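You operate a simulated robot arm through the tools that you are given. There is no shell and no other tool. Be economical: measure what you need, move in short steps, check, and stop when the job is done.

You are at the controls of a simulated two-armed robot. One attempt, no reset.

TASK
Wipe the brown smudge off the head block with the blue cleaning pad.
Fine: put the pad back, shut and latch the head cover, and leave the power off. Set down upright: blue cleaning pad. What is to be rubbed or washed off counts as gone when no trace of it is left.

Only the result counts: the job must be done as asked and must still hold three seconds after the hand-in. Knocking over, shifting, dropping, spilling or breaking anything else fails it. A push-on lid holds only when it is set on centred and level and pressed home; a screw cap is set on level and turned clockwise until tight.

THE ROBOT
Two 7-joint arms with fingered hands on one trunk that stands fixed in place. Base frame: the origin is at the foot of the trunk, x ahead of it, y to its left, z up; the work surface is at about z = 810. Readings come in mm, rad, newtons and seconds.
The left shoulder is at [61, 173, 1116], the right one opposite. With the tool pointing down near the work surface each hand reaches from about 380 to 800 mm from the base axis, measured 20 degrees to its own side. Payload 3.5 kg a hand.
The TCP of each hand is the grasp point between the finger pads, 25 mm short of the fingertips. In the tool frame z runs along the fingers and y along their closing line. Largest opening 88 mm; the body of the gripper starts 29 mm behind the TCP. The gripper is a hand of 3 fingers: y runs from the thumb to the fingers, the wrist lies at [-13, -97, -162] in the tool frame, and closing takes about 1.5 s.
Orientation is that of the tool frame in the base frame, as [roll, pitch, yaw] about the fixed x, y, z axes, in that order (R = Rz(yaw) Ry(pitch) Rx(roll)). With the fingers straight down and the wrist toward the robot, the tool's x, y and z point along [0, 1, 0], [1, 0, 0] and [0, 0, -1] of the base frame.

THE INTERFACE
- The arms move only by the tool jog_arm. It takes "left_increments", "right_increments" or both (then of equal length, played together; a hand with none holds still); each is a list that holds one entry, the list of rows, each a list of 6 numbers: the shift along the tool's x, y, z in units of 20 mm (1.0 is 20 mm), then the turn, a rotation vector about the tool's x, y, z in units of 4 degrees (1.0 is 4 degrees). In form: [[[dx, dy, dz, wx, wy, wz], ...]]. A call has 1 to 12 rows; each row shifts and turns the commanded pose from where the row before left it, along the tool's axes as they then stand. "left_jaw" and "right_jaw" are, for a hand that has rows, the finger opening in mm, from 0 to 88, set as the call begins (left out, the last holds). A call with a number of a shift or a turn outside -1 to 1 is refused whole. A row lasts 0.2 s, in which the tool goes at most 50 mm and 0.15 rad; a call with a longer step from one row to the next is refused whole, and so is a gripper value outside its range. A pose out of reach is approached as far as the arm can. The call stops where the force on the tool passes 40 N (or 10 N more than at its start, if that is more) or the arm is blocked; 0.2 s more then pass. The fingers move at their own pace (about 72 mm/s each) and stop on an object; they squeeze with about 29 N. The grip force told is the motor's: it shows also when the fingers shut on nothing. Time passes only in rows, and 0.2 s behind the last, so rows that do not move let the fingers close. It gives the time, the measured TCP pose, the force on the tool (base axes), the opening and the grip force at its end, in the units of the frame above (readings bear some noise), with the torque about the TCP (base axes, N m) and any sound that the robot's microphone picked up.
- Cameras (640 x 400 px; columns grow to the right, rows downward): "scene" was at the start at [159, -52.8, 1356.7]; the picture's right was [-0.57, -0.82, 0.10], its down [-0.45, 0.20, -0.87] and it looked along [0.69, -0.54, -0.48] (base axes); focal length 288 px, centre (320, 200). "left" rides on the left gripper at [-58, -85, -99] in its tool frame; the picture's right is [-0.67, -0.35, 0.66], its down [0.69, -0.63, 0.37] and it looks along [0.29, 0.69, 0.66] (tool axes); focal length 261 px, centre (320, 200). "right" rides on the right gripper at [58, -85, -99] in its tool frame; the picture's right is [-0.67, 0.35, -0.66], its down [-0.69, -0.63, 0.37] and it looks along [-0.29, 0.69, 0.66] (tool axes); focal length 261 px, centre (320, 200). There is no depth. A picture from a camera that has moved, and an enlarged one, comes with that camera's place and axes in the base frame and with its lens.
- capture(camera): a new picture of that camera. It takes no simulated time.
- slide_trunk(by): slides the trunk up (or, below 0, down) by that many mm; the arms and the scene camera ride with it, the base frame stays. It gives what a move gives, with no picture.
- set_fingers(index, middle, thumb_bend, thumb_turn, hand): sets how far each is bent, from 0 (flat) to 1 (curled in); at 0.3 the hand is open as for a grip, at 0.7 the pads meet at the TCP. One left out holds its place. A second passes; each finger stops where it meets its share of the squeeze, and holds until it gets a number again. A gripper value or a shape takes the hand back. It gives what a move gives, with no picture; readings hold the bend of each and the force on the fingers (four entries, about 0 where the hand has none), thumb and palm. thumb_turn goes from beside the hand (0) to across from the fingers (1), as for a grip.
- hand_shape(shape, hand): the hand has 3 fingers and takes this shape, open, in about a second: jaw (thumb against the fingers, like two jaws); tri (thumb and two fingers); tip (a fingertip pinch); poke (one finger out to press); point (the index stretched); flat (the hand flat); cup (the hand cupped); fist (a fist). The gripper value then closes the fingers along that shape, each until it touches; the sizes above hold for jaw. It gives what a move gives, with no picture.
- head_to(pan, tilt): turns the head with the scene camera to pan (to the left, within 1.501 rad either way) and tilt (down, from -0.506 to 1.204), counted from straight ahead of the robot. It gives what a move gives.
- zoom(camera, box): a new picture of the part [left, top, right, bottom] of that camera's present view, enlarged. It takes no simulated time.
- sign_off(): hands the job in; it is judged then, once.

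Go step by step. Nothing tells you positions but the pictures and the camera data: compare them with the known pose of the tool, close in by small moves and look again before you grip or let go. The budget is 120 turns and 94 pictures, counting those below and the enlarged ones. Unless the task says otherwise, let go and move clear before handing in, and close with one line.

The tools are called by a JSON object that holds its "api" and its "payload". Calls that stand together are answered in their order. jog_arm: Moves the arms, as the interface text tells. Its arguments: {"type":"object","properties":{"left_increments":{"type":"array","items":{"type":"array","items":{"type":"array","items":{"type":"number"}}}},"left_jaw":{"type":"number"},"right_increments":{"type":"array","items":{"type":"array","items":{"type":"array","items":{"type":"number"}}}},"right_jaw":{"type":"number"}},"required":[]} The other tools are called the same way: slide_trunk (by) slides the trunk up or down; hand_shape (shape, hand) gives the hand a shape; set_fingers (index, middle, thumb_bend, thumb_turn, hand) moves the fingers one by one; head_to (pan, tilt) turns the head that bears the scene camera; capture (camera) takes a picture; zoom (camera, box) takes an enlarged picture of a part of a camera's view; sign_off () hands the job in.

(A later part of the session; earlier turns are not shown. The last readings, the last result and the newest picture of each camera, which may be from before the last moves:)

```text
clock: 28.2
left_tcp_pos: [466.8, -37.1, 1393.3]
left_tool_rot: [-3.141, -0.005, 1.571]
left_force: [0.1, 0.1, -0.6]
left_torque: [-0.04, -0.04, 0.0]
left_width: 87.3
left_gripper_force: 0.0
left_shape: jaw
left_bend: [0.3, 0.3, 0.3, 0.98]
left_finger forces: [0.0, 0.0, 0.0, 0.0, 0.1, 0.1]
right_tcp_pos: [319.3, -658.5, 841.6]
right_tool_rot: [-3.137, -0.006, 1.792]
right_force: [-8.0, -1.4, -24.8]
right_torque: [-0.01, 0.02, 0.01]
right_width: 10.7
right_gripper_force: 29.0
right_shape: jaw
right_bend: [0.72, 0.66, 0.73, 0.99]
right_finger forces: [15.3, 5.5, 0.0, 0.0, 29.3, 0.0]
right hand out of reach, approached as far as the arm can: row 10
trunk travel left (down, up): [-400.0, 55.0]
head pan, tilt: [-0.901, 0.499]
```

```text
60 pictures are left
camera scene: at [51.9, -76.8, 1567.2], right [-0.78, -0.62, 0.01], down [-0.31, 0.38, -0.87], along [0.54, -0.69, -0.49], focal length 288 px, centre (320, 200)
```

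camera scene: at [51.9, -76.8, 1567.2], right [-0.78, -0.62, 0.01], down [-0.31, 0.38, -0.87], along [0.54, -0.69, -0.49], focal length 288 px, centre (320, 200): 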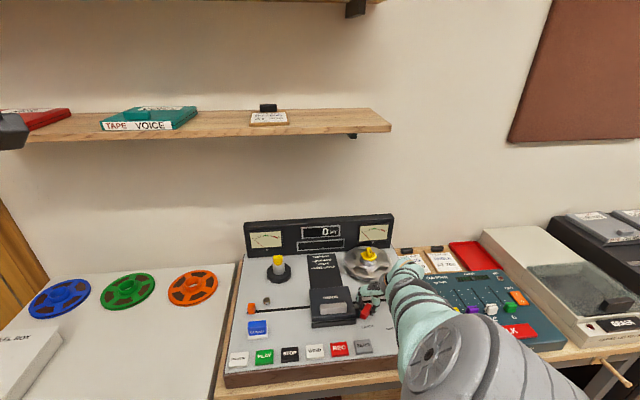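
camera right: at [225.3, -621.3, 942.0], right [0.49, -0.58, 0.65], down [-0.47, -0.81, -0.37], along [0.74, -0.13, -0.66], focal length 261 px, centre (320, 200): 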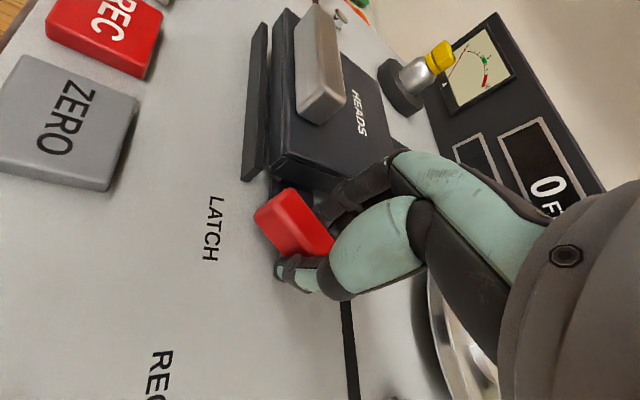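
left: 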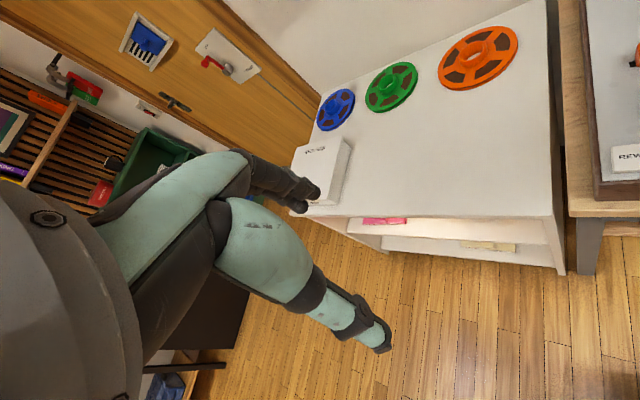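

The block has turned about 57° before the wrist ran out of range. I'll release, rise and look at it.

{"api": "jog_arm", "payload": {"right_increments": [[[0, 0, 0, 0, 0, 0.3], [0, 0, 0, 0, 0, 0], [0, 0, 0, 0, 0, 0], [0, 0, 0, 0, 0, 0]]], "right_jaw": 32}}

{"api": "jog_arm", "payload": {"right_increments": [[[0, 0, -1, 0, 0, 0.5], [0, 0, -1, 0, 0, 0.9], [0, 0, -1, 0, 0, 0.9], [0, 0, -1, 0, 0, 0.9], [0, 0, -1, 0, 0, 0.9], [0, 0, 0, 0, 0, 0.9]]]}}

{"api": "capture", "payload": {"camera": "right"}}

{"api": "zoom", "payload": {"camera": "scene", "box": [290, 260, 430, 360]}}

```text
clock: 29.2
left_tcp_pos: [465.2, -31.8, 1392.9]
left_tool_rot: [3.141, 0.001, 1.573]
left_force: [0.1, 0.0, -0.6]
left_torque: [0.02, 0.04, -0.01]
left_width: 87.6
left_gripper_force: 0.0
left_shape: jaw
left_bend: [0.3, 0.3, 0.3, 0.98]
left_finger forces: [0.1, 0.0, 0.1, 0.0, 0.0, 0.0]
right_tcp_pos: [322.6, -654.3, 847.1]
right_tool_rot: [-3.141, 0.0, 1.766]
right_force: [-0.5, 0.0, 0.4]
right_torque: [-0.02, -0.02, 0.0]
right_width: 31.9
right_gripper_force: 0.1
right_shape: jaw
right_bend: [0.74, 0.51, 0.73, 1.0]
right_finger forces: [0.0, 0.0, 0.0, 0.0, 0.0, 0.0]
trunk travel left (down, up): [-400.0, 55.0]
head pan, tilt: [-0.901, 0.499]
```

```text
clock: 30.6
left_tcp_pos: [465.5, -31.0, 1392.9]
left_tool_rot: [3.141, 0.002, 1.573]
left_force: [0.1, 0.3, 0.6]
left_torque: [-0.02, -0.03, 0.01]
left_width: 87.7
left_gripper_force: 0.1
left_shape: jaw
left_bend: [0.3, 0.3, 0.3, 0.98]
left_finger forces: [0.0, 0.1, 0.0, 0.0, 0.0, 0.0]
right_tcp_pos: [320.5, -655.4, 947.3]
right_tool_rot: [3.142, 0.0, 1.418]
right_force: [0.1, 0.9, 0.3]
right_torque: [0.0, 0.0, 0.02]
right_width: 32.0
right_gripper_force: 0.1
right_shape: jaw
right_bend: [0.74, 0.51, 0.73, 1.0]
right_finger forces: [0.0, 0.0, 0.0, 0.0, 0.0, 0.0]
trunk travel left (down, up): [-400.0, 55.0]
head pan, tilt: [-0.901, 0.499]
```

```text
59 pictures are left
camera right: at [246.9, -585.6, 1046.3], right [0.24, -0.72, 0.66], down [-0.73, -0.58, -0.36], along [0.64, -0.39, -0.66], focal length 261 px, centre (320, 200)
```

right: 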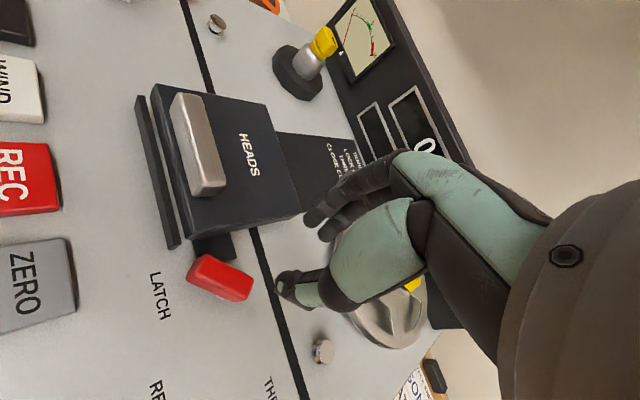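

```text
4.00 times, centred on (360, 310) of scene
camera zoom: at [51.1, -70.4, 1567.8], right [-0.78, -0.62, 0.01], down [-0.31, 0.38, -0.88], along [0.54, -0.69, -0.48], focal length 1151 px, centre (160, -240)
```

zoom: 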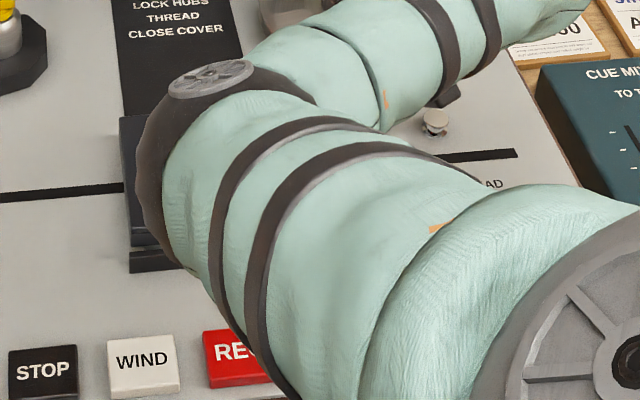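

The lever looks clear of the tab. Next I'll go to the cover handle, which I place near (406,-570,838), with the hand aligned to the machine.

{"api": "jog_arm", "payload": {"right_increments": [[[0, 0, 0, 0, 0, 0.91], [0, 0, 0, 0, 0, 0.91], [0, 0, 0, 0, 0, 0.91], [0, 0, 0, 0, 0, 0.91], [0, 0, 0, 0, 0, 0.91], [0, 0, 0, 0, 0, 0.91], [0, 0, 0, 0, 0, 0.91], [0, 0, 0, 0, 0, 0.91], [0, 0, 0, 0, 0, 0.91], [0, 0, 0, 0, 0, 0.91]]]}}

{"api": "jog_arm", "payload": {"right_increments": [[[1, 0, 0, 0, 0, 0], [1, 0, 0, 0, 0, 0], [1, 0, 0, 0, 0, 0], [1, 0, 0, 0, 0, 0], [1, 0, 0, 0, 0, 0], [1, 0, 0, 0, 0, 0], [0, 0, 0, 0, 0, 0]]], "right_jaw": 60}}

{"api": "capture", "payload": {"camera": "right"}}

{"api": "capture", "payload": {"camera": "scene"}}

```text
clock: 32.9
left_tcp_pos: [465.0, -30.5, 1394.7]
left_tool_rot: [-3.141, 0.002, 1.573]
left_force: [0.1, 0.0, 0.3]
left_torque: [-0.01, 0.02, -0.05]
left_width: 87.4
left_gripper_force: 0.1
left_shape: jaw
left_bend: [0.3, 0.3, 0.3, 0.98]
left_finger forces: [0.0, 0.0, 0.0, 0.0, 0.0, 0.0]
right_tcp_pos: [321.3, -654.4, 946.5]
right_tool_rot: [-3.141, 0.002, 0.782]
right_force: [0.2, 0.0, 0.2]
right_torque: [-0.03, 0.0, 0.0]
right_width: 31.9
right_gripper_force: 0.0
right_shape: jaw
right_bend: [0.74, 0.51, 0.73, 1.0]
right_finger forces: [0.0, 0.0, 0.0, 0.0, 0.0, 0.0]
trunk travel left (down, up): [-400.0, 55.0]
head pan, tilt: [-0.901, 0.499]
```

```text
clock: 34.5
left_tcp_pos: [465.7, -30.9, 1393.7]
left_tool_rot: [3.141, -0.001, 1.572]
left_force: [0.1, 0.1, -0.3]
left_torque: [-0.02, 0.02, -0.02]
left_width: 87.5
left_gripper_force: 0.1
left_shape: jaw
left_bend: [0.3, 0.3, 0.3, 0.98]
left_finger forces: [0.0, 0.0, 0.0, 0.0, 0.0, 0.1]
right_tcp_pos: [406.4, -569.4, 945.8]
right_tool_rot: [-3.14, 0.0, 0.783]
right_force: [-0.3, 0.5, 0.1]
right_torque: [0.0, -0.01, -0.01]
right_width: 59.7
right_gripper_force: 0.0
right_shape: jaw
right_bend: [0.28, 0.38, 0.6, 1.0]
right_finger forces: [0.0, 0.0, 0.1, 0.0, 0.0, 0.0]
trunk travel left (down, up): [-400.0, 55.0]
head pan, tilt: [-0.901, 0.499]
```

```text
57 pictures are left
camera right: at [388.6, -470.2, 1046.1], right [-0.23, -0.72, 0.66], down [-0.93, -0.04, -0.37], along [0.29, -0.69, -0.66], focal length 261 px, centre (320, 200)
```

right: 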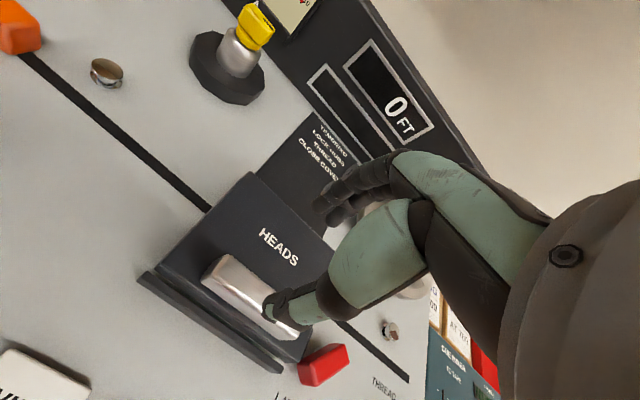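

```text
56 pictures are left
camera scene: at [51.0, -70.7, 1567.8], right [-0.78, -0.62, 0.01], down [-0.31, 0.38, -0.88], along [0.54, -0.69, -0.48], focal length 288 px, centre (320, 200)
```

scene: 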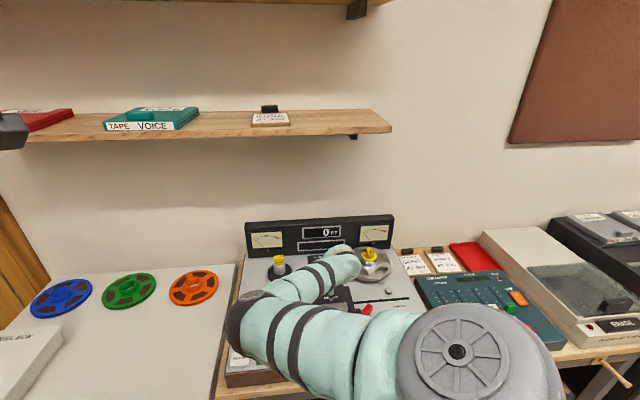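

A better baseline puts the handle top centre at about (388,-571,865). I'll correct the position and descend to about z 893.

{"api": "jog_arm", "payload": {"right_increments": [[[-0.7, -0.6, 0.6, 0, 0, 0], [0, 0, 1, 0, 0, 0], [0, 0, 1, 0, 0, 0]]]}}

{"api": "capture", "payload": {"camera": "right"}}

```text
clock: 35.2
left_tcp_pos: [465.1, -30.7, 1394.0]
left_tool_rot: [3.141, 0.0, 1.573]
left_force: [0.8, 0.0, -0.3]
left_torque: [0.01, -0.02, 0.01]
left_width: 87.6
left_gripper_force: 0.2
left_shape: jaw
left_bend: [0.3, 0.3, 0.3, 0.98]
left_finger forces: [0.0, 0.0, 0.0, 0.0, 0.0, 0.1]
right_tcp_pos: [388.7, -571.5, 893.1]
right_tool_rot: [3.141, 0.001, 0.784]
right_force: [0.0, 0.3, -0.3]
right_torque: [-0.01, 0.02, -0.01]
right_width: 59.8
right_gripper_force: 0.1
right_shape: jaw
right_bend: [0.28, 0.38, 0.6, 1.0]
right_finger forces: [0.0, 0.0, 0.0, 0.0, 0.0, 0.0]
trunk travel left (down, up): [-400.0, 55.0]
head pan, tilt: [-0.901, 0.499]
```

```text
55 pictures are left
camera right: at [369.7, -471.5, 992.6], right [-0.23, -0.72, 0.66], down [-0.93, -0.04, -0.37], along [0.29, -0.69, -0.66], focal length 261 px, centre (320, 200)
```

right: 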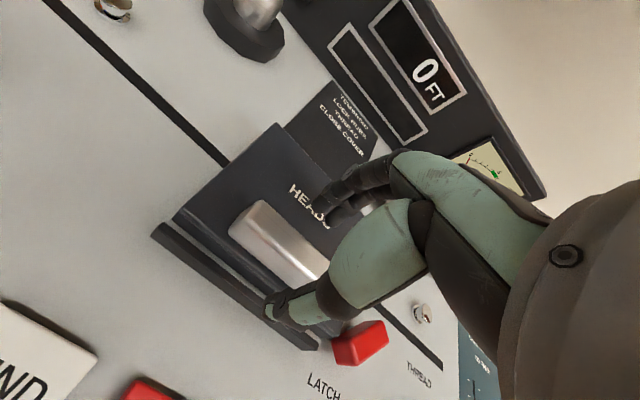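

The handle lies between thumb and fingers. I'll descend a bit and close.

{"api": "jog_arm", "payload": {"right_increments": [[[0, 0, 0.5, 0, 0, 0], [0, 0, 0.25, 0, 0, 0]]]}}

{"api": "jog_arm", "payload": {"right_increments": [[[0, 0, 0, 0, 0, 0], [0, 0, 0, 0, 0, 0], [0, 0, 0, 0, 0, 0], [0, 0, 0, 0, 0, 0], [0, 0, 0, 0, 0, 0], [0, 0, 0, 0, 0, 0]]], "right_jaw": 4}}

{"api": "capture", "payload": {"camera": "right"}}

```text
clock: 35.9
left_tcp_pos: [465.1, -32.6, 1393.4]
left_tool_rot: [-3.141, -0.002, 1.571]
left_force: [0.2, -1.1, -0.2]
left_torque: [-0.01, 0.03, 0.01]
left_width: 87.6
left_gripper_force: 0.0
left_shape: jaw
left_bend: [0.3, 0.3, 0.3, 0.98]
left_finger forces: [0.1, 0.0, 0.0, 0.0, 0.0, 0.1]
right_tcp_pos: [388.5, -571.6, 879.4]
right_tool_rot: [3.14, 0.0, 0.784]
right_force: [0.5, 0.2, -0.2]
right_torque: [-0.03, 0.0, 0.04]
right_width: 59.9
right_gripper_force: 0.0
right_shape: jaw
right_bend: [0.28, 0.38, 0.6, 1.0]
right_finger forces: [0.0, 0.0, 0.1, 0.0, 0.0, 0.1]
trunk travel left (down, up): [-400.0, 55.0]
head pan, tilt: [-0.901, 0.499]
```

```text
clock: 37.2
left_tcp_pos: [464.8, -31.1, 1394.1]
left_tool_rot: [-3.141, 0.003, 1.573]
left_force: [0.6, 0.5, -0.1]
left_torque: [0.0, 0.0, -0.01]
left_width: 87.8
left_gripper_force: 0.0
left_shape: jaw
left_bend: [0.3, 0.3, 0.3, 0.98]
left_finger forces: [0.0, 0.0, 0.1, 0.0, 0.1, 0.0]
right_tcp_pos: [388.3, -572.1, 879.0]
right_tool_rot: [3.141, -0.001, 0.784]
right_force: [-1.2, 2.2, -2.6]
right_torque: [0.03, 0.02, -0.01]
right_width: 12.0
right_gripper_force: 28.6
right_shape: jaw
right_bend: [0.72, 0.62, 0.73, 1.0]
right_finger forces: [16.8, 8.7, 0.0, 0.0, 27.6, 0.0]
trunk travel left (down, up): [-400.0, 55.0]
head pan, tilt: [-0.901, 0.499]
```

```text
54 pictures are left
camera right: at [369.5, -471.6, 978.3], right [-0.23, -0.72, 0.66], down [-0.93, -0.04, -0.37], along [0.29, -0.69, -0.66], focal length 261 px, centre (320, 200)
```

right: 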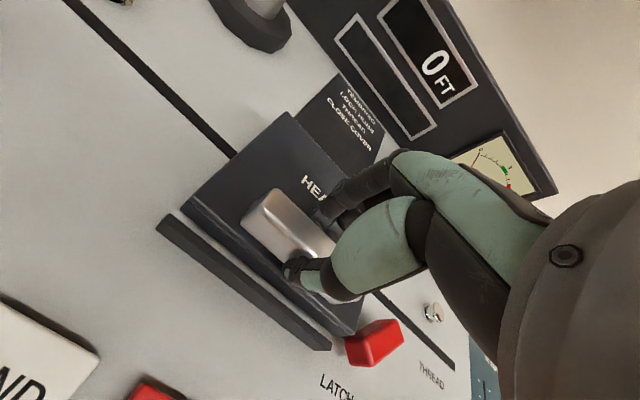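

The handle is held. I'll lift it in a small arc about a back hinge and watch the forces.

{"api": "jog_arm", "payload": {"right_increments": [[[0, 0.08, -0.115, 0.5, 0, 0], [0, 0.08, -0.115, 0.5, 0, 0], [0, 0.08, -0.115, 0.5, 0, 0], [0, 0.08, -0.115, 0.5, 0, 0]]]}}

{"api": "capture", "payload": {"camera": "right"}}

```text
clock: 38.2
left_tcp_pos: [469.0, -36.0, 1392.3]
left_tool_rot: [-3.138, -0.005, 1.573]
left_force: [0.6, -1.0, 0.8]
left_torque: [-0.03, 0.01, 0.04]
left_width: 87.4
left_gripper_force: 0.0
left_shape: jaw
left_bend: [0.3, 0.3, 0.3, 0.98]
left_finger forces: [0.0, 0.0, 0.0, 0.0, 0.0, 0.0]
right_tcp_pos: [393.8, -579.9, 882.3]
right_tool_rot: [-2.993, -0.001, 0.784]
right_force: [0.4, 0.4, -36.8]
right_torque: [-0.19, -0.17, 0.01]
right_width: 10.2
right_gripper_force: 29.8
right_shape: jaw
right_bend: [0.72, 0.62, 0.73, 1.0]
right_finger forces: [16.5, 8.9, 0.0, 0.0, 26.7, 0.0]
trunk travel left (down, up): [-400.0, 55.0]
head pan, tilt: [-0.901, 0.499]
```

```text
53 pictures are left
camera right: at [387.6, -490.3, 993.9], right [-0.16, -0.79, 0.6], down [-0.96, 0.0, -0.27], along [0.21, -0.62, -0.76], focal length 261 px, centre (320, 200)
```

right: 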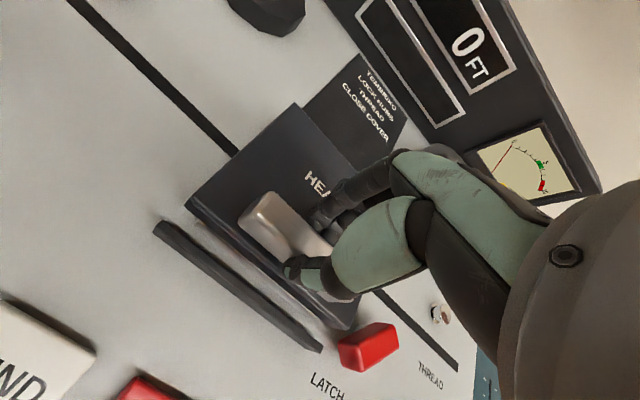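

There are 37 N of resistance, so the cover is held. I'll take a close look.

{"api": "zoom", "payload": {"camera": "right", "box": [150, 160, 420, 390]}}

```text
1.74 times, centred on (285, 275) of right
camera zoom: at [387.6, -490.3, 993.9], right [-0.16, -0.79, 0.6], down [-0.96, 0.0, -0.27], along [0.21, -0.62, -0.76], focal length 453 px, centre (381, 70)
```

zoom: 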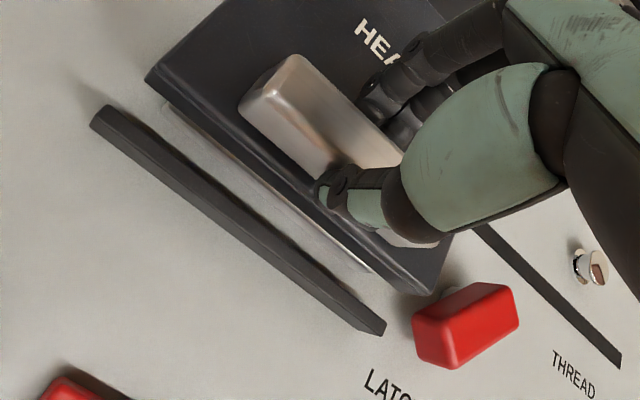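

The cover front has in fact risen slightly and a light edge shows underneath. I'll pause to see whether the resistance is damping.

{"api": "jog_arm", "payload": {"right_increments": [[[0, 0, 0, 0, 0, 0], [0, 0, 0, 0, 0, 0], [0, 0, 0, 0, 0, 0], [0, 0, 0, 0, 0, 0], [0, 0, 0, 0, 0, 0]]]}}

{"api": "zoom", "payload": {"camera": "right", "box": [150, 160, 420, 390]}}

```text
clock: 39.5
left_tcp_pos: [469.6, -36.7, 1391.8]
left_tool_rot: [-3.14, -0.003, 1.572]
left_force: [0.1, 0.7, 0.6]
left_torque: [-0.04, 0.01, 0.03]
left_width: 87.6
left_gripper_force: 0.2
left_shape: jaw
left_bend: [0.3, 0.3, 0.3, 0.98]
left_finger forces: [0.1, 0.0, 0.0, 0.1, 0.0, 0.0]
right_tcp_pos: [395.9, -579.7, 884.8]
right_tool_rot: [-2.998, 0.001, 0.783]
right_force: [0.9, 2.0, -36.2]
right_torque: [-0.14, -0.22, 0.03]
right_width: 10.1
right_gripper_force: 29.4
right_shape: jaw
right_bend: [0.72, 0.62, 0.73, 1.0]
right_finger forces: [16.7, 9.1, 0.0, 0.0, 26.5, 0.1]
trunk travel left (down, up): [-400.0, 55.0]
head pan, tilt: [-0.901, 0.499]
```

```text
1.74 times, centred on (285, 275) of right
camera zoom: at [387.6, -490.4, 994.7], right [-0.16, -0.78, 0.6], down [-0.96, 0.0, -0.27], along [0.22, -0.62, -0.75], focal length 453 px, centre (381, 70)
```

zoom: 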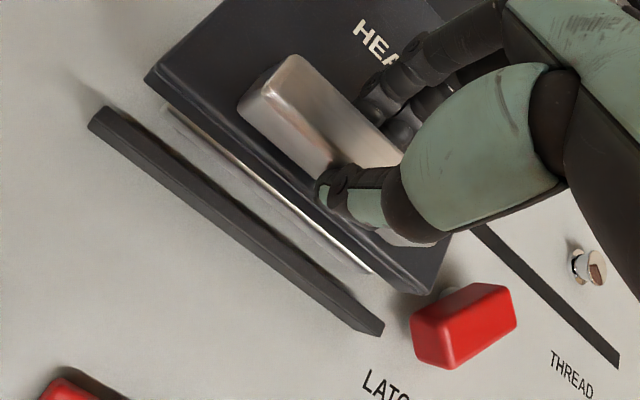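

{"api": "jog_arm", "payload": {"right_increments": [[[0, 0.04, -0.115, 0.5, 0, 0], [0, 0.04, -0.115, 0.5, 0, 0], [0, 0, 0, 0, 0, 0]]]}}

{"api": "capture", "payload": {"camera": "right"}}

```text
clock: 40.2
left_tcp_pos: [470.2, -36.5, 1392.0]
left_tool_rot: [-3.137, -0.005, 1.572]
left_force: [-0.7, 0.9, -0.5]
left_torque: [0.04, -0.03, 0.0]
left_width: 87.8
left_gripper_force: 0.1
left_shape: jaw
left_bend: [0.3, 0.3, 0.3, 0.98]
left_finger forces: [0.1, 0.0, 0.0, 0.0, 0.0, 0.0]
right_tcp_pos: [398.0, -581.2, 887.5]
right_tool_rot: [-2.928, 0.0, 0.783]
right_force: [1.2, 0.8, -38.1]
right_torque: [-0.25, -0.27, 0.0]
right_width: 10.3
right_gripper_force: 29.6
right_shape: jaw
right_bend: [0.72, 0.61, 0.73, 1.0]
right_finger forces: [17.3, 9.6, 0.1, 0.0, 27.0, 0.0]
trunk travel left (down, up): [-400.0, 55.0]
head pan, tilt: [-0.901, 0.499]
```

```text
50 pictures are left
camera right: at [395.0, -498.0, 1003.5], right [-0.14, -0.81, 0.57], down [-0.97, 0.01, -0.22], along [0.18, -0.58, -0.79], focal length 261 px, centre (320, 200)
```

right: 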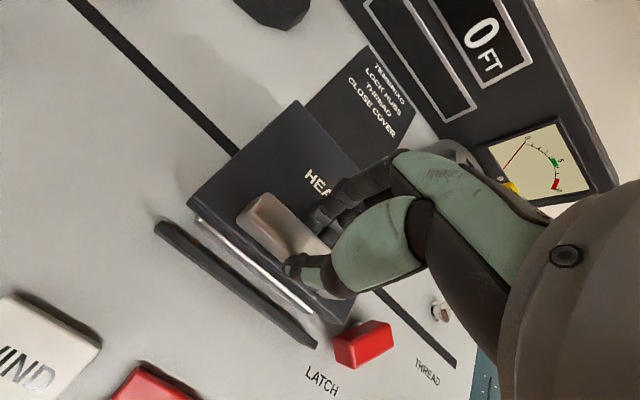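

The force has levelled off while the cover keeps opening, so this is just hinge friction. I'll continue the arc.

{"api": "jog_arm", "payload": {"right_increments": [[[0, 0.07, -0.12, 0.5, 0, 0], [0, 0.07, -0.12, 0.5, 0, 0], [0, 0.07, -0.12, 0.5, 0, 0], [0, 0.07, -0.12, 0.5, 0, 0], [0, 0.07, -0.12, 0.5, 0, 0], [0, 0.07, -0.12, 0.5, 0, 0], [0, 0.07, -0.12, 0.5, 0, 0], [0, 0.07, -0.12, 0.5, 0, 0]]]}}

{"api": "capture", "payload": {"camera": "right"}}

```text
clock: 42.0
left_tcp_pos: [465.0, -30.1, 1395.6]
left_tool_rot: [-3.141, 0.0, 1.572]
left_force: [-0.1, -0.2, 0.1]
left_torque: [0.0, 0.02, -0.01]
left_width: 87.6
left_gripper_force: 0.1
left_shape: jaw
left_bend: [0.3, 0.3, 0.3, 0.98]
left_finger forces: [0.0, 0.0, 0.0, 0.0, 0.0, 0.0]
right_tcp_pos: [407.3, -589.6, 907.1]
right_tool_rot: [-2.651, 0.0, 0.782]
right_force: [-0.4, 0.5, 0.5]
right_torque: [-0.02, 0.0, 0.02]
right_width: 8.3
right_gripper_force: 28.8
right_shape: jaw
right_bend: [0.73, 0.73, 0.8, 1.0]
right_finger forces: [0.1, 0.0, 0.0, 0.0, 0.1, 0.1]
trunk travel left (down, up): [-400.0, 55.0]
head pan, tilt: [-0.901, 0.499]
```

```text
49 pictures are left
camera right: at [428.2, -530.2, 1034.8], right [-0.04, -0.91, 0.41], down [-1.0, 0.03, -0.03], along [0.01, -0.42, -0.91], focal length 261 px, centre (320, 200)
```

right: 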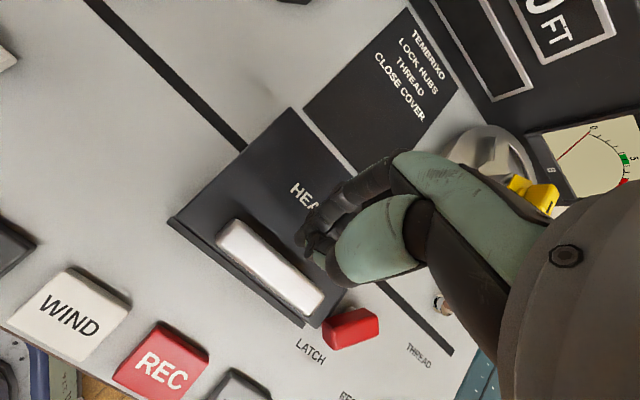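

The grip slipped off and the cover dropped back. I'll check from above whether the lever still overlaps the tab.

{"api": "zoom", "payload": {"camera": "right", "box": [200, 210, 400, 350]}}

```text
2.86 times, centred on (300, 280) of right
camera zoom: at [428.2, -530.2, 1034.8], right [-0.04, -0.91, 0.41], down [-1.0, 0.03, -0.03], along [0.01, -0.42, -0.91], focal length 745 px, centre (377, -29)
```

zoom: 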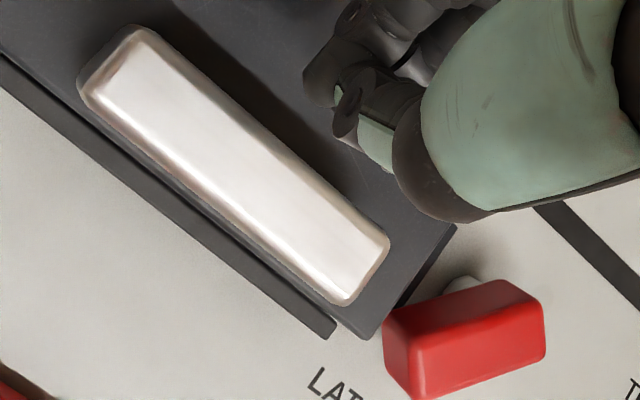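

By my geometry the lever still overlaps the tab corner a little, so it needs to turn closer to 90°. I'll rise, level the hand, yaw it to 1.57 and push the lever's inner end in -x with the fingers.

{"api": "jog_arm", "payload": {"right_increments": [[[0, 0, -1, 0, 0, 0], [0, 0, -1, 0, 0, 0], [0, 0, 0, -0.88, 0, 0], [0, 0, 0, -0.88, 0, 0], [0, 0, 0, -0.88, 0, 0], [0, 0, 0, -0.88, 0, 0], [0, 0, 0, -0.88, 0, 0], [0, 0, 0, -0.88, 0, 0], [0, 0, 0, -0.88, 0, 0], [0, 0, 0, -0.88, 0, 0]]], "right_jaw": 48}}

{"api": "jog_arm", "payload": {"right_increments": [[[-1, 0, 0, 0, 0, -0.94], [-1, 0, 0, 0, 0, -0.94], [-1, 0, 0, 0, 0, -0.94], [0, 0, 0, 0, 0, -0.94], [0, 0, 0, 0, 0, -0.94], [0, 0, 0, 0, 0, -0.94], [0, 0, 0, 0, 0, -0.94], [0, 0, 0, 0, 0, -0.94], [0, 0, 0, 0, 0, -0.94], [0, 0, 0, 0, 0, -0.94], [0, 0, 0, 0, 0, -0.94], [0, 0, 0, 0, 0, -0.94]]]}}

{"api": "capture", "payload": {"camera": "right"}}

```text
clock: 44.2
left_tcp_pos: [466.6, -31.3, 1394.4]
left_tool_rot: [3.141, 0.001, 1.572]
left_force: [-0.4, 0.7, 0.4]
left_torque: [0.02, -0.02, 0.01]
left_width: 87.4
left_gripper_force: 0.0
left_shape: jaw
left_bend: [0.3, 0.3, 0.3, 0.98]
left_finger forces: [0.0, 0.0, 0.0, 0.1, 0.0, 0.0]
right_tcp_pos: [419.9, -603.2, 943.2]
right_tool_rot: [3.139, 0.001, 0.784]
right_force: [-1.0, 0.8, -0.4]
right_torque: [0.02, 0.0, 0.02]
right_width: 47.6
right_gripper_force: 0.1
right_shape: jaw
right_bend: [0.74, 0.43, 0.67, 1.0]
right_finger forces: [0.0, 0.0, 0.1, 0.0, 0.0, 0.0]
trunk travel left (down, up): [-400.0, 55.0]
head pan, tilt: [-0.901, 0.499]
```

```text
clock: 46.9
left_tcp_pos: [465.0, -29.9, 1393.9]
left_tool_rot: [3.14, 0.0, 1.574]
left_force: [-0.1, 0.1, 0.3]
left_torque: [0.03, -0.02, -0.04]
left_width: 87.5
left_gripper_force: 0.0
left_shape: jaw
left_bend: [0.3, 0.3, 0.3, 0.98]
left_finger forces: [0.1, 0.0, 0.0, 0.0, 0.0, 0.0]
right_tcp_pos: [380.3, -648.3, 942.2]
right_tool_rot: [3.139, 0.002, 1.572]
right_force: [-0.6, 0.0, 0.3]
right_torque: [0.0, 0.02, -0.02]
right_width: 47.6
right_gripper_force: 0.1
right_shape: jaw
right_bend: [0.74, 0.43, 0.67, 1.0]
right_finger forces: [0.0, 0.1, 0.1, 0.0, 0.0, 0.0]
trunk travel left (down, up): [-400.0, 55.0]
head pan, tilt: [-0.901, 0.499]
```

```text
47 pictures are left
camera right: at [295.5, -591.6, 1041.4], right [0.35, -0.67, 0.66], down [-0.63, -0.69, -0.37], along [0.7, -0.29, -0.66], focal length 261 px, centre (320, 200)
```

right: 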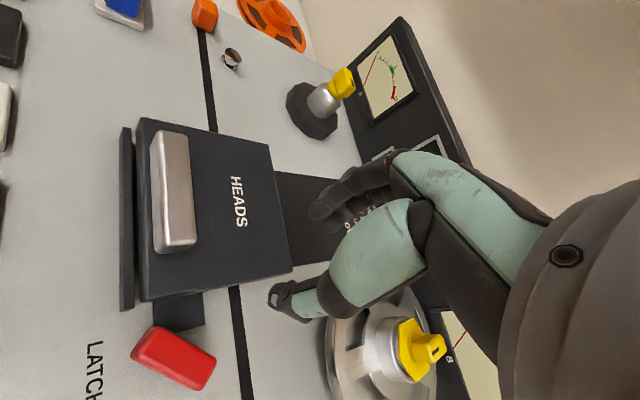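

{"api": "jog_arm", "payload": {"right_increments": [[[0.1, -0.9, 0.3, 0, 0, 0], [0.1, -0.9, 0.3, 0, 0, 0], [0.1, -0.9, 0.5, 0, 0, 0], [0.1, -0.85, 0.5, 0, 0, 0], [0, 0, 0.8, 0, 0, 0], [0, 0, 0.7, 0, 0, 0]]]}}

{"api": "capture", "payload": {"camera": "right"}}

```text
clock: 48.2
left_tcp_pos: [466.7, -32.1, 1394.3]
left_tool_rot: [3.141, 0.0, 1.572]
left_force: [-0.1, -0.5, 0.4]
left_torque: [-0.01, -0.01, 0.02]
left_width: 87.5
left_gripper_force: 0.1
left_shape: jaw
left_bend: [0.3, 0.3, 0.3, 0.98]
left_finger forces: [0.0, 0.0, 0.0, 0.0, 0.0, 0.1]
right_tcp_pos: [310.0, -639.6, 880.0]
right_tool_rot: [-3.141, 0.001, 1.571]
right_force: [0.4, 1.1, 0.5]
right_torque: [0.03, -0.01, 0.02]
right_width: 47.5
right_gripper_force: 0.0
right_shape: jaw
right_bend: [0.74, 0.43, 0.67, 1.0]
right_finger forces: [0.0, 0.0, 0.0, 0.0, 0.0, 0.0]
trunk travel left (down, up): [-400.0, 55.0]
head pan, tilt: [-0.901, 0.499]
```

```text
46 pictures are left
camera right: at [224.9, -583.6, 978.7], right [0.35, -0.67, 0.66], down [-0.63, -0.69, -0.37], along [0.7, -0.29, -0.66], focal length 261 px, centre (320, 200)
```

right: 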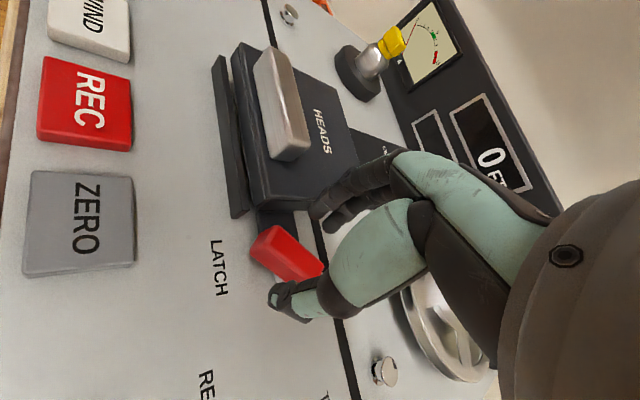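

I'll shift slightly away from the cover, descend beside the lever, then push in -x.

{"api": "jog_arm", "payload": {"right_increments": [[[-0.3, 0, 0, 0, 0, 0], [0, 0, 0.6, 0, 0, 0], [0, 0, 0.6, 0, 0, 0], [0, 0, 0.6, 0, 0, 0]]]}}

{"api": "jog_arm", "payload": {"right_increments": [[[0, -0.3, 0, 0, 0, 0], [0, -0.3, 0, 0, 0, 0], [0, -0.3, 0, 0, 0, 0], [0, -0.3, 0, 0, 0, 0], [0, -0.3, 0, 0, 0, 0]]]}}

{"api": "capture", "payload": {"camera": "right"}}

```text
clock: 49.2
left_tcp_pos: [465.7, -30.9, 1394.0]
left_tool_rot: [-3.141, 0.001, 1.573]
left_force: [-0.3, -0.4, -0.4]
left_torque: [-0.02, -0.05, 0.02]
left_width: 87.5
left_gripper_force: 0.0
left_shape: jaw
left_bend: [0.3, 0.3, 0.3, 0.98]
left_finger forces: [0.0, 0.2, 0.1, 0.1, 0.0, 0.0]
right_tcp_pos: [310.0, -646.5, 845.1]
right_tool_rot: [3.139, 0.002, 1.57]
right_force: [0.5, 0.1, -0.5]
right_torque: [0.03, -0.01, -0.02]
right_width: 47.7
right_gripper_force: 0.1
right_shape: jaw
right_bend: [0.74, 0.43, 0.67, 1.0]
right_finger forces: [0.1, 0.0, 0.1, 0.0, 0.1, 0.0]
trunk travel left (down, up): [-400.0, 55.0]
head pan, tilt: [-0.901, 0.499]
```

```text
clock: 50.5
left_tcp_pos: [467.2, -29.1, 1394.3]
left_tool_rot: [-3.14, 0.001, 1.572]
left_force: [0.7, 0.3, -0.1]
left_torque: [0.02, 0.01, 0.03]
left_width: 87.5
left_gripper_force: 0.0
left_shape: jaw
left_bend: [0.3, 0.3, 0.3, 0.98]
left_finger forces: [0.0, 0.1, 0.0, 0.0, 0.0, 0.0]
right_tcp_pos: [282.3, -643.5, 844.4]
right_tool_rot: [3.139, 0.002, 1.573]
right_force: [12.6, 8.8, 0.9]
right_torque: [0.16, -0.31, 0.41]
right_width: 56.7
right_gripper_force: 0.1
right_shape: jaw
right_bend: [0.28, 0.33, 0.67, 1.0]
right_finger forces: [3.0, 11.7, 0.0, 0.1, 0.0, 0.1]
trunk travel left (down, up): [-400.0, 55.0]
head pan, tilt: [-0.901, 0.499]
```

```text
45 pictures are left
camera right: at [197.3, -587.4, 943.9], right [0.35, -0.67, 0.66], down [-0.63, -0.69, -0.37], along [0.7, -0.29, -0.66], focal length 261 px, centre (320, 200)
```

right: 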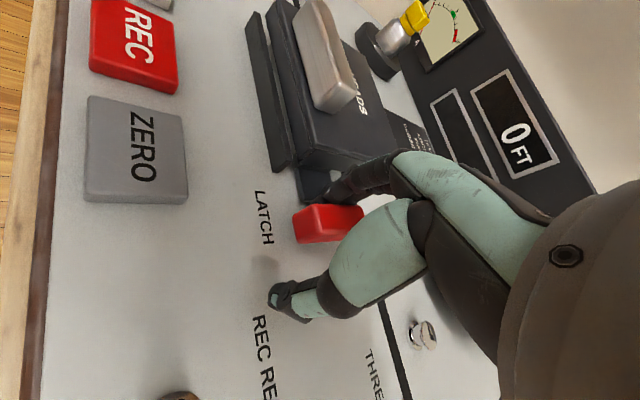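

The lever now lies along the machine's depth, fully turned. I'll back off, rise and return to the handle.

{"api": "jog_arm", "payload": {"right_increments": [[[0, 0.25, 0, 0, 0, 0], [0, 0, -1, 0, 0, 0], [0, 0, -1, 0, 0, 0], [0, 0, -1, 0, 0, 0], [0, 0, -1, 0, 0, 0], [0, 0, 0, 0, 0, 0.9], [0, 0, 0, 0, 0, 0.9], [0, 0, 0, 0, 0, 0.9], [0, 0, 0, 0, 0, 0.9], [0, 0, 0, 0, 0, 0.9], [0, 0, 0, 0, 0, 0.9]]]}}

{"api": "jog_arm", "payload": {"right_increments": [[[0, 0, 0, 0, 0, 0.97], [0, 0, 0, 0, 0, 0.97], [0, 0, 0, 0, 0, 0.97], [0, 0, 0, 0, 0, 0.97], [0, 0, 0, 0, 0, 0.97], [0, 0, 0, 0, 0, 0.97]]], "right_jaw": 60}}

{"api": "capture", "payload": {"camera": "right"}}

```text
clock: 52.9
left_tcp_pos: [465.6, -30.9, 1393.3]
left_tool_rot: [-3.141, 0.002, 1.573]
left_force: [0.7, 0.0, -0.8]
left_torque: [-0.01, 0.0, 0.01]
left_width: 87.8
left_gripper_force: 0.1
left_shape: jaw
left_bend: [0.3, 0.3, 0.3, 0.98]
left_finger forces: [0.0, 0.0, 0.0, 0.0, 0.0, 0.1]
right_tcp_pos: [285.2, -646.8, 924.9]
right_tool_rot: [3.139, 0.002, 1.191]
right_force: [-0.2, 1.1, -0.1]
right_torque: [0.04, -0.02, 0.02]
right_width: 48.1
right_gripper_force: 0.2
right_shape: jaw
right_bend: [0.74, 0.42, 0.67, 1.0]
right_finger forces: [0.0, 0.0, 0.0, 0.0, 0.1, 0.0]
trunk travel left (down, up): [-400.0, 55.0]
head pan, tilt: [-0.901, 0.499]
```

```text
clock: 54.2
left_tcp_pos: [466.1, -30.4, 1393.7]
left_tool_rot: [-3.141, 0.001, 1.572]
left_force: [0.0, -0.4, -0.4]
left_torque: [-0.02, -0.05, 0.02]
left_width: 87.5
left_gripper_force: 0.1
left_shape: jaw
left_bend: [0.3, 0.3, 0.3, 0.98]
left_finger forces: [0.0, 0.0, 0.0, 0.0, 0.0, 0.0]
right_tcp_pos: [283.7, -646.7, 923.4]
right_tool_rot: [3.139, 0.001, 0.785]
right_force: [0.2, 0.3, -1.2]
right_torque: [-0.01, 0.01, -0.03]
right_width: 59.5
right_gripper_force: 0.1
right_shape: jaw
right_bend: [0.28, 0.38, 0.6, 1.0]
right_finger forces: [0.1, 0.0, 0.1, 0.1, 0.0, 0.0]
trunk travel left (down, up): [-400.0, 55.0]
head pan, tilt: [-0.901, 0.499]
```

```text
44 pictures are left
camera right: at [265.3, -546.2, 1023.6], right [-0.23, -0.72, 0.66], down [-0.93, -0.04, -0.37], along [0.29, -0.69, -0.66], focal length 261 px, centre (320, 200)
```

right: 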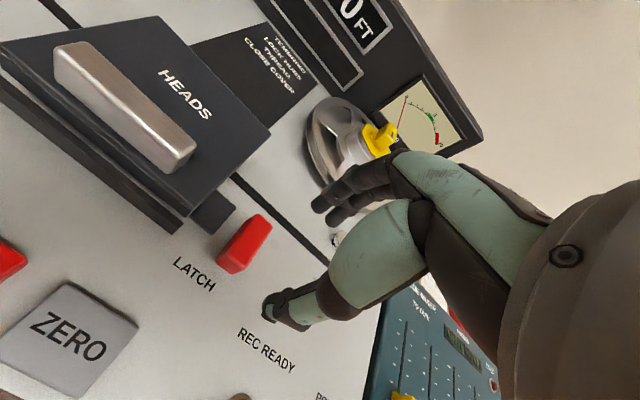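

The lever is fully open and the tab is free. Back to the handle at the proven grasp pose.

{"api": "jog_arm", "payload": {"right_increments": [[[0.91, 0.15, 0, 0, 0, 0], [0.91, 0.15, 0, 0, 0, 0], [0.91, 0.15, 0, 0, 0, 0], [0.91, 0.15, 0, 0, 0, 0], [0.91, 0.15, 0, 0, 0, 0], [0.91, 0.15, 0, 0, 0, 0], [0.91, 0.15, 0, 0, 0, 0], [0, 0, 0.8, 0, 0, 0], [0, 0, 0.8, 0, 0, 0], [0, 0, 0.65, 0, 0, 0]]]}}

{"api": "jog_arm", "payload": {"right_increments": [[[0, 0, 0, 0, 0, 0], [0, 0, 0, 0, 0, 0], [0, 0, 0, 0, 0, 0], [0, 0, 0, 0, 0, 0], [0, 0, 0, 0, 0, 0], [0, 0, 0, 0, 0, 0]]], "right_jaw": 4}}

{"api": "jog_arm", "payload": {"right_increments": [[[0, 0.07, -0.115, 0.5, 0, 0], [0, 0.07, -0.115, 0.5, 0, 0], [0, 0.07, -0.115, 0.5, 0, 0], [0, 0.07, -0.115, 0.5, 0, 0]]]}}

{"api": "capture", "payload": {"camera": "right"}}

```text
clock: 56.5
left_tcp_pos: [467.2, -30.9, 1395.2]
left_tool_rot: [3.141, -0.001, 1.574]
left_force: [0.4, 0.2, 0.3]
left_torque: [0.05, -0.01, 0.0]
left_width: 87.8
left_gripper_force: 0.1
left_shape: jaw
left_bend: [0.3, 0.3, 0.3, 0.98]
left_finger forces: [0.0, 0.0, 0.0, 0.1, 0.0, 0.0]
right_tcp_pos: [389.9, -571.2, 878.3]
right_tool_rot: [3.138, 0.0, 0.788]
right_force: [0.5, -0.2, -0.1]
right_torque: [-0.03, -0.01, -0.01]
right_width: 59.6
right_gripper_force: 0.1
right_shape: jaw
right_bend: [0.28, 0.38, 0.6, 1.0]
right_finger forces: [0.0, 0.1, 0.1, 0.0, 0.0, 0.1]
trunk travel left (down, up): [-400.0, 55.0]
head pan, tilt: [-0.901, 0.499]
```

```text
clock: 57.9
left_tcp_pos: [465.7, -30.3, 1393.2]
left_tool_rot: [-3.141, 0.0, 1.574]
left_force: [0.4, 0.2, 0.4]
left_torque: [0.01, -0.04, 0.01]
left_width: 87.5
left_gripper_force: 0.0
left_shape: jaw
left_bend: [0.3, 0.3, 0.3, 0.98]
left_finger forces: [0.1, 0.0, 0.1, 0.0, 0.0, 0.0]
right_tcp_pos: [389.0, -570.1, 878.9]
right_tool_rot: [3.14, -0.001, 0.786]
right_force: [-1.5, 1.2, -1.5]
right_torque: [0.03, 0.03, -0.01]
right_width: 11.5
right_gripper_force: 28.8
right_shape: jaw
right_bend: [0.72, 0.62, 0.73, 1.0]
right_finger forces: [16.8, 8.8, 0.0, 0.1, 27.9, 0.0]
trunk travel left (down, up): [-400.0, 55.0]
head pan, tilt: [-0.901, 0.499]
```

```text
clock: 58.9
left_tcp_pos: [468.9, -36.6, 1393.3]
left_tool_rot: [-3.137, -0.002, 1.573]
left_force: [0.7, 0.3, -0.5]
left_torque: [0.02, 0.02, -0.05]
left_width: 87.7
left_gripper_force: 0.1
left_shape: jaw
left_bend: [0.3, 0.3, 0.3, 0.98]
left_finger forces: [0.0, 0.0, 0.0, 0.0, 0.0, 0.1]
right_tcp_pos: [396.6, -577.5, 882.9]
right_tool_rot: [-2.997, -0.003, 0.787]
right_force: [-0.7, 2.0, -38.2]
right_torque: [-0.12, -0.15, 0.02]
right_width: 9.9
right_gripper_force: 28.4
right_shape: jaw
right_bend: [0.72, 0.62, 0.72, 1.0]
right_finger forces: [16.4, 9.0, 0.1, 0.0, 26.6, 0.1]
trunk travel left (down, up): [-400.0, 55.0]
head pan, tilt: [-0.901, 0.499]
```

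```text
43 pictures are left
camera right: at [387.8, -488.9, 994.1], right [-0.16, -0.79, 0.6], down [-0.96, -0.01, -0.27], along [0.22, -0.62, -0.75], focal length 261 px, centre (320, 200)
```

right: 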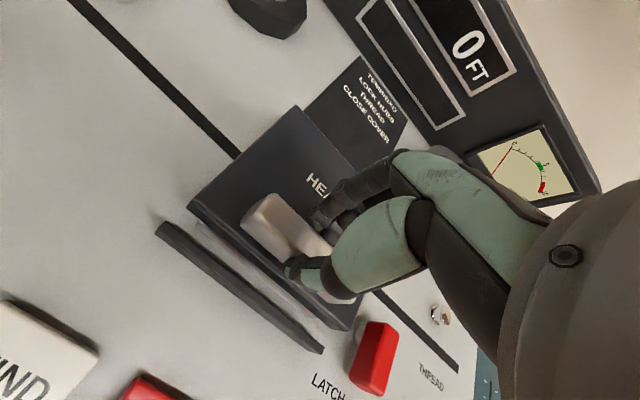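

The force is about 38 N again, so the hinge itself is stiff, and I assumed too short a radius: it is nearer 90 mm. I'll lower it back, take a deeper grip and pull with a better arc.

{"api": "jog_arm", "payload": {"right_increments": [[[0, -0.07, 0.115, -0.5, 0, 0], [0, -0.07, 0.115, -0.5, 0, 0], [0, -0.07, 0.115, -0.5, 0, 0], [0, -0.07, 0.115, -0.5, 0, 0]]]}}

{"api": "jog_arm", "payload": {"right_increments": [[[0, 0, 0, 0, 0, 0], [0, 0, 0, 0, 0, 0], [0, 0, 0.15, 0, 0, 0], [0, 0, 0.15, 0, 0, 0], [0, 0, 0.1, 0, 0, 0]]], "right_jaw": 50}}

```text
clock: 59.9
left_tcp_pos: [465.1, -30.5, 1394.9]
left_tool_rot: [3.139, 0.002, 1.573]
left_force: [-0.3, -0.2, -0.2]
left_torque: [-0.02, 0.02, 0.02]
left_width: 87.6
left_gripper_force: 0.0
left_shape: jaw
left_bend: [0.3, 0.3, 0.3, 0.98]
left_finger forces: [0.0, 0.0, 0.1, 0.0, 0.1, 0.0]
right_tcp_pos: [387.9, -569.4, 881.1]
right_tool_rot: [3.137, -0.001, 0.787]
right_force: [0.7, -0.2, 1.2]
right_torque: [0.11, 0.07, 0.06]
right_width: 11.1
right_gripper_force: 29.4
right_shape: jaw
right_bend: [0.72, 0.62, 0.73, 1.0]
right_finger forces: [19.6, 11.0, 0.0, 0.1, 30.6, 0.0]
trunk travel left (down, up): [-400.0, 55.0]
head pan, tilt: [-0.901, 0.499]
```

```text
clock: 61.0
left_tcp_pos: [463.4, -27.5, 1396.1]
left_tool_rot: [3.139, 0.001, 1.573]
left_force: [-0.1, -0.4, -0.2]
left_torque: [-0.01, -0.03, 0.0]
left_width: 87.4
left_gripper_force: 0.0
left_shape: jaw
left_bend: [0.3, 0.3, 0.3, 0.98]
left_finger forces: [0.0, 0.1, 0.1, 0.0, 0.1, 0.1]
right_tcp_pos: [387.9, -569.3, 874.1]
right_tool_rot: [3.132, 0.002, 0.788]
right_force: [0.4, 0.7, 17.7]
right_torque: [-0.38, -0.41, 0.01]
right_width: 49.9
right_gripper_force: 0.1
right_shape: jaw
right_bend: [0.74, 0.41, 0.66, 1.0]
right_finger forces: [12.0, 5.9, 0.1, 0.0, 0.1, 0.0]
trunk travel left (down, up): [-400.0, 55.0]
head pan, tilt: [-0.901, 0.499]
```

The fingertips touch the cover top at about TCP z 875, so I'm already as deep as possible. I'll regrip and pull straight up without tilting, to see which part of the cover moves.

{"api": "jog_arm", "payload": {"right_increments": [[[0, 0, -0.2, 0, 0, 0], [0, 0, 0, 0, 0, 0], [0, 0, 0, 0, 0, 0], [0, 0, 0, 0, 0, 0], [0, 0, 0, 0, 0, 0], [0, 0, 0, 0, 0, 0], [0, 0, 0, 0, 0, 0]]], "right_jaw": 0}}

{"api": "zoom", "payload": {"camera": "right", "box": [140, 100, 440, 390]}}

{"api": "jog_arm", "payload": {"right_increments": [[[0, 0, -0.15, 0, 0, 0], [0, 0, -0.15, 0, 0, 0], [0, 0, -0.15, 0, 0, 0], [0, 0, -0.15, 0, 0, 0]]]}}

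{"api": "zoom", "payload": {"camera": "right", "box": [140, 100, 440, 390]}}

```text
clock: 62.6
left_tcp_pos: [466.9, -29.5, 1394.6]
left_tool_rot: [3.14, 0.0, 1.572]
left_force: [-0.3, -1.4, -0.2]
left_torque: [0.02, -0.03, 0.0]
left_width: 87.8
left_gripper_force: 0.1
left_shape: jaw
left_bend: [0.3, 0.3, 0.3, 0.98]
left_finger forces: [0.1, 0.0, 0.1, 0.0, 0.1, 0.0]
right_tcp_pos: [389.2, -570.6, 876.6]
right_tool_rot: [3.139, 0.0, 0.787]
right_force: [-2.1, 0.4, -1.3]
right_torque: [-0.02, -0.07, -0.02]
right_width: 18.9
right_gripper_force: 28.9
right_shape: jaw
right_bend: [0.75, 0.49, 0.73, 1.0]
right_finger forces: [17.9, 7.9, 0.1, 0.0, 25.2, 0.0]
trunk travel left (down, up): [-400.0, 55.0]
head pan, tilt: [-0.901, 0.499]
```

```text
1.38 times, centred on (290, 245) of right
camera zoom: at [369.9, -470.6, 974.4], right [-0.23, -0.72, 0.66], down [-0.93, -0.04, -0.37], along [0.29, -0.69, -0.66], focal length 360 px, centre (361, 138)
```

zoom: 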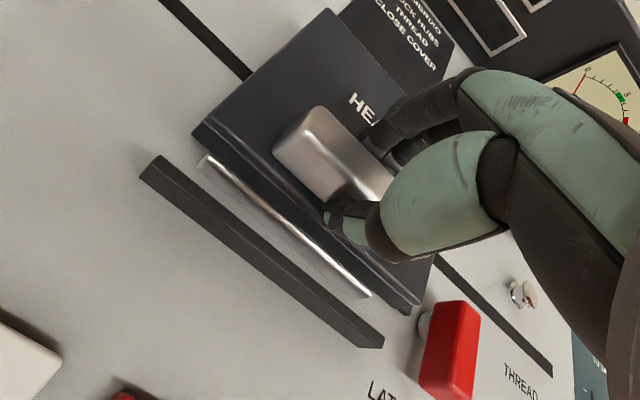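

```text
clock: 63.6
left_tcp_pos: [468.9, -36.1, 1392.7]
left_tool_rot: [-3.14, -0.003, 1.573]
left_force: [-0.2, -0.4, -0.3]
left_torque: [-0.01, -0.03, -0.03]
left_width: 87.7
left_gripper_force: 0.0
left_shape: jaw
left_bend: [0.3, 0.3, 0.3, 0.98]
left_finger forces: [0.0, 0.1, 0.0, 0.0, 0.0, 0.1]
right_tcp_pos: [391.2, -572.8, 884.5]
right_tool_rot: [-3.137, 0.0, 0.787]
right_force: [-0.3, 0.5, -30.6]
right_torque: [0.19, 0.15, 0.02]
right_width: 16.1
right_gripper_force: 28.9
right_shape: jaw
right_bend: [0.74, 0.51, 0.71, 1.0]
right_finger forces: [14.2, 6.5, 0.0, 0.0, 21.8, 0.0]
trunk travel left (down, up): [-400.0, 55.0]
head pan, tilt: [-0.901, 0.499]
```

```text
1.38 times, centred on (290, 245) of right
camera zoom: at [371.9, -473.2, 983.2], right [-0.22, -0.72, 0.65], down [-0.93, -0.04, -0.36], along [0.29, -0.69, -0.66], focal length 360 px, centre (361, 138)
```

zoom: 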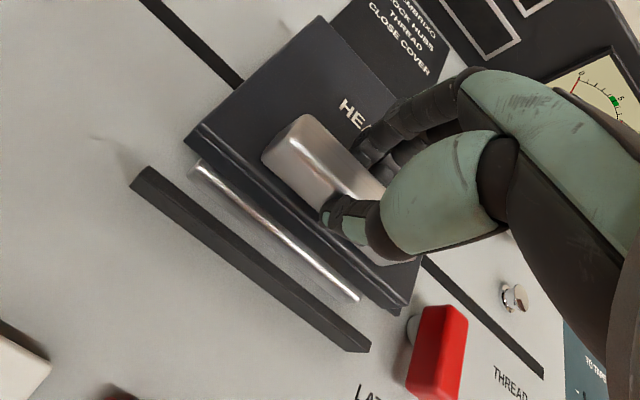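

The cover stayed slightly open after release, so it really is a stiff friction hinge and is opening. I'll keep lifting with gentle tilt.

{"api": "jog_arm", "payload": {"right_increments": [[[0, 0.03, -0.13, 0.3, 0, 0], [0, 0.03, -0.13, 0.3, 0, 0], [0, 0.03, -0.13, 0.3, 0, 0], [0, 0.03, -0.13, 0.3, 0, 0], [0, 0.03, -0.13, 0.3, 0, 0]]]}}

{"api": "zoom", "payload": {"camera": "right", "box": [140, 100, 440, 390]}}

```text
clock: 64.8
left_tcp_pos: [464.6, -28.7, 1395.0]
left_tool_rot: [3.138, 0.002, 1.571]
left_force: [0.1, 0.1, 0.2]
left_torque: [-0.01, -0.01, 0.0]
left_width: 87.6
left_gripper_force: 0.1
left_shape: jaw
left_bend: [0.3, 0.3, 0.3, 0.98]
left_finger forces: [0.0, 0.0, 0.0, 0.0, 0.1, 0.0]
right_tcp_pos: [391.1, -573.4, 903.2]
right_tool_rot: [-3.044, -0.001, 0.788]
right_force: [-0.2, 1.9, 0.4]
right_torque: [0.0, 0.0, 0.0]
right_width: 13.6
right_gripper_force: 28.9
right_shape: jaw
right_bend: [0.75, 0.75, 0.82, 1.0]
right_finger forces: [0.0, 0.0, 0.0, 0.0, 0.0, 0.0]
trunk travel left (down, up): [-400.0, 55.0]
head pan, tilt: [-0.901, 0.499]
```

```text
1.38 times, centred on (290, 245) of right
camera zoom: at [379.3, -479.8, 1010.3], right [-0.18, -0.76, 0.62], down [-0.95, -0.02, -0.3], along [0.24, -0.64, -0.73], focal length 360 px, centre (361, 138)
```

zoom: 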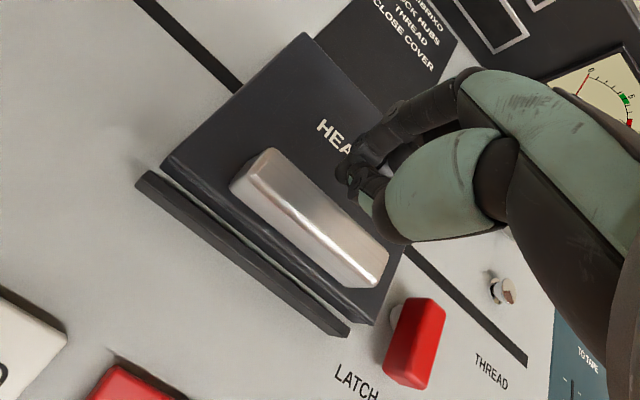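

It slipped again, but the cover holds whatever opening it gains, so I can ratchet it up with repeated pulls. I'll regrip, matching the tilt.

{"api": "jog_arm", "payload": {"right_increments": [[[0, 0, 0, 0, 0, 0], [0, 0, 0, 0, 0, 0], [0, 0, 0, 0, 0, 0], [0, 0, 0.3, 0, 0, 0], [0, 0, 0.3, 0, 0, 0], [0, 0, 0.3, 0, 0, 0]]], "right_jaw": 56}}

{"api": "capture", "payload": {"camera": "right"}}

```text
clock: 66.2
left_tcp_pos: [466.6, -32.1, 1393.2]
left_tool_rot: [-3.14, -0.001, 1.573]
left_force: [0.3, 0.1, 0.0]
left_torque: [0.0, 0.02, 0.01]
left_width: 87.8
left_gripper_force: 0.1
left_shape: jaw
left_bend: [0.3, 0.3, 0.3, 0.98]
left_finger forces: [0.0, 0.0, 0.0, 0.1, 0.1, 0.1]
right_tcp_pos: [389.7, -571.5, 881.9]
right_tool_rot: [-3.039, 0.004, 0.788]
right_force: [0.0, 0.4, -0.6]
right_torque: [-0.01, 0.0, -0.02]
right_width: 55.5
right_gripper_force: 0.0
right_shape: jaw
right_bend: [0.28, 0.39, 0.63, 1.0]
right_finger forces: [0.0, 0.0, 0.1, 0.0, 0.0, 0.0]
trunk travel left (down, up): [-400.0, 55.0]
head pan, tilt: [-0.901, 0.499]
```

```text
39 pictures are left
camera right: at [378.9, -479.5, 989.5], right [-0.18, -0.77, 0.62], down [-0.95, -0.02, -0.3], along [0.24, -0.64, -0.73], focal length 261 px, centre (320, 200)
```

right: 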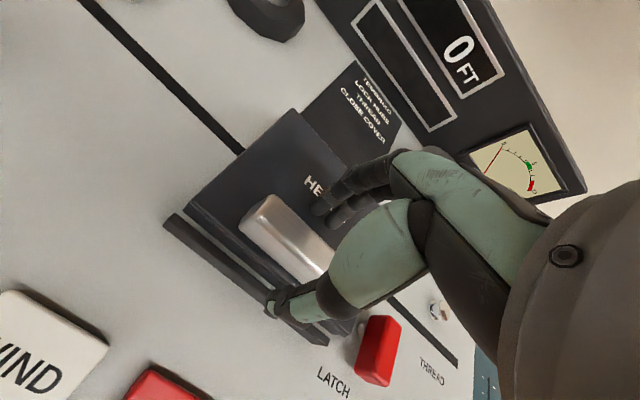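

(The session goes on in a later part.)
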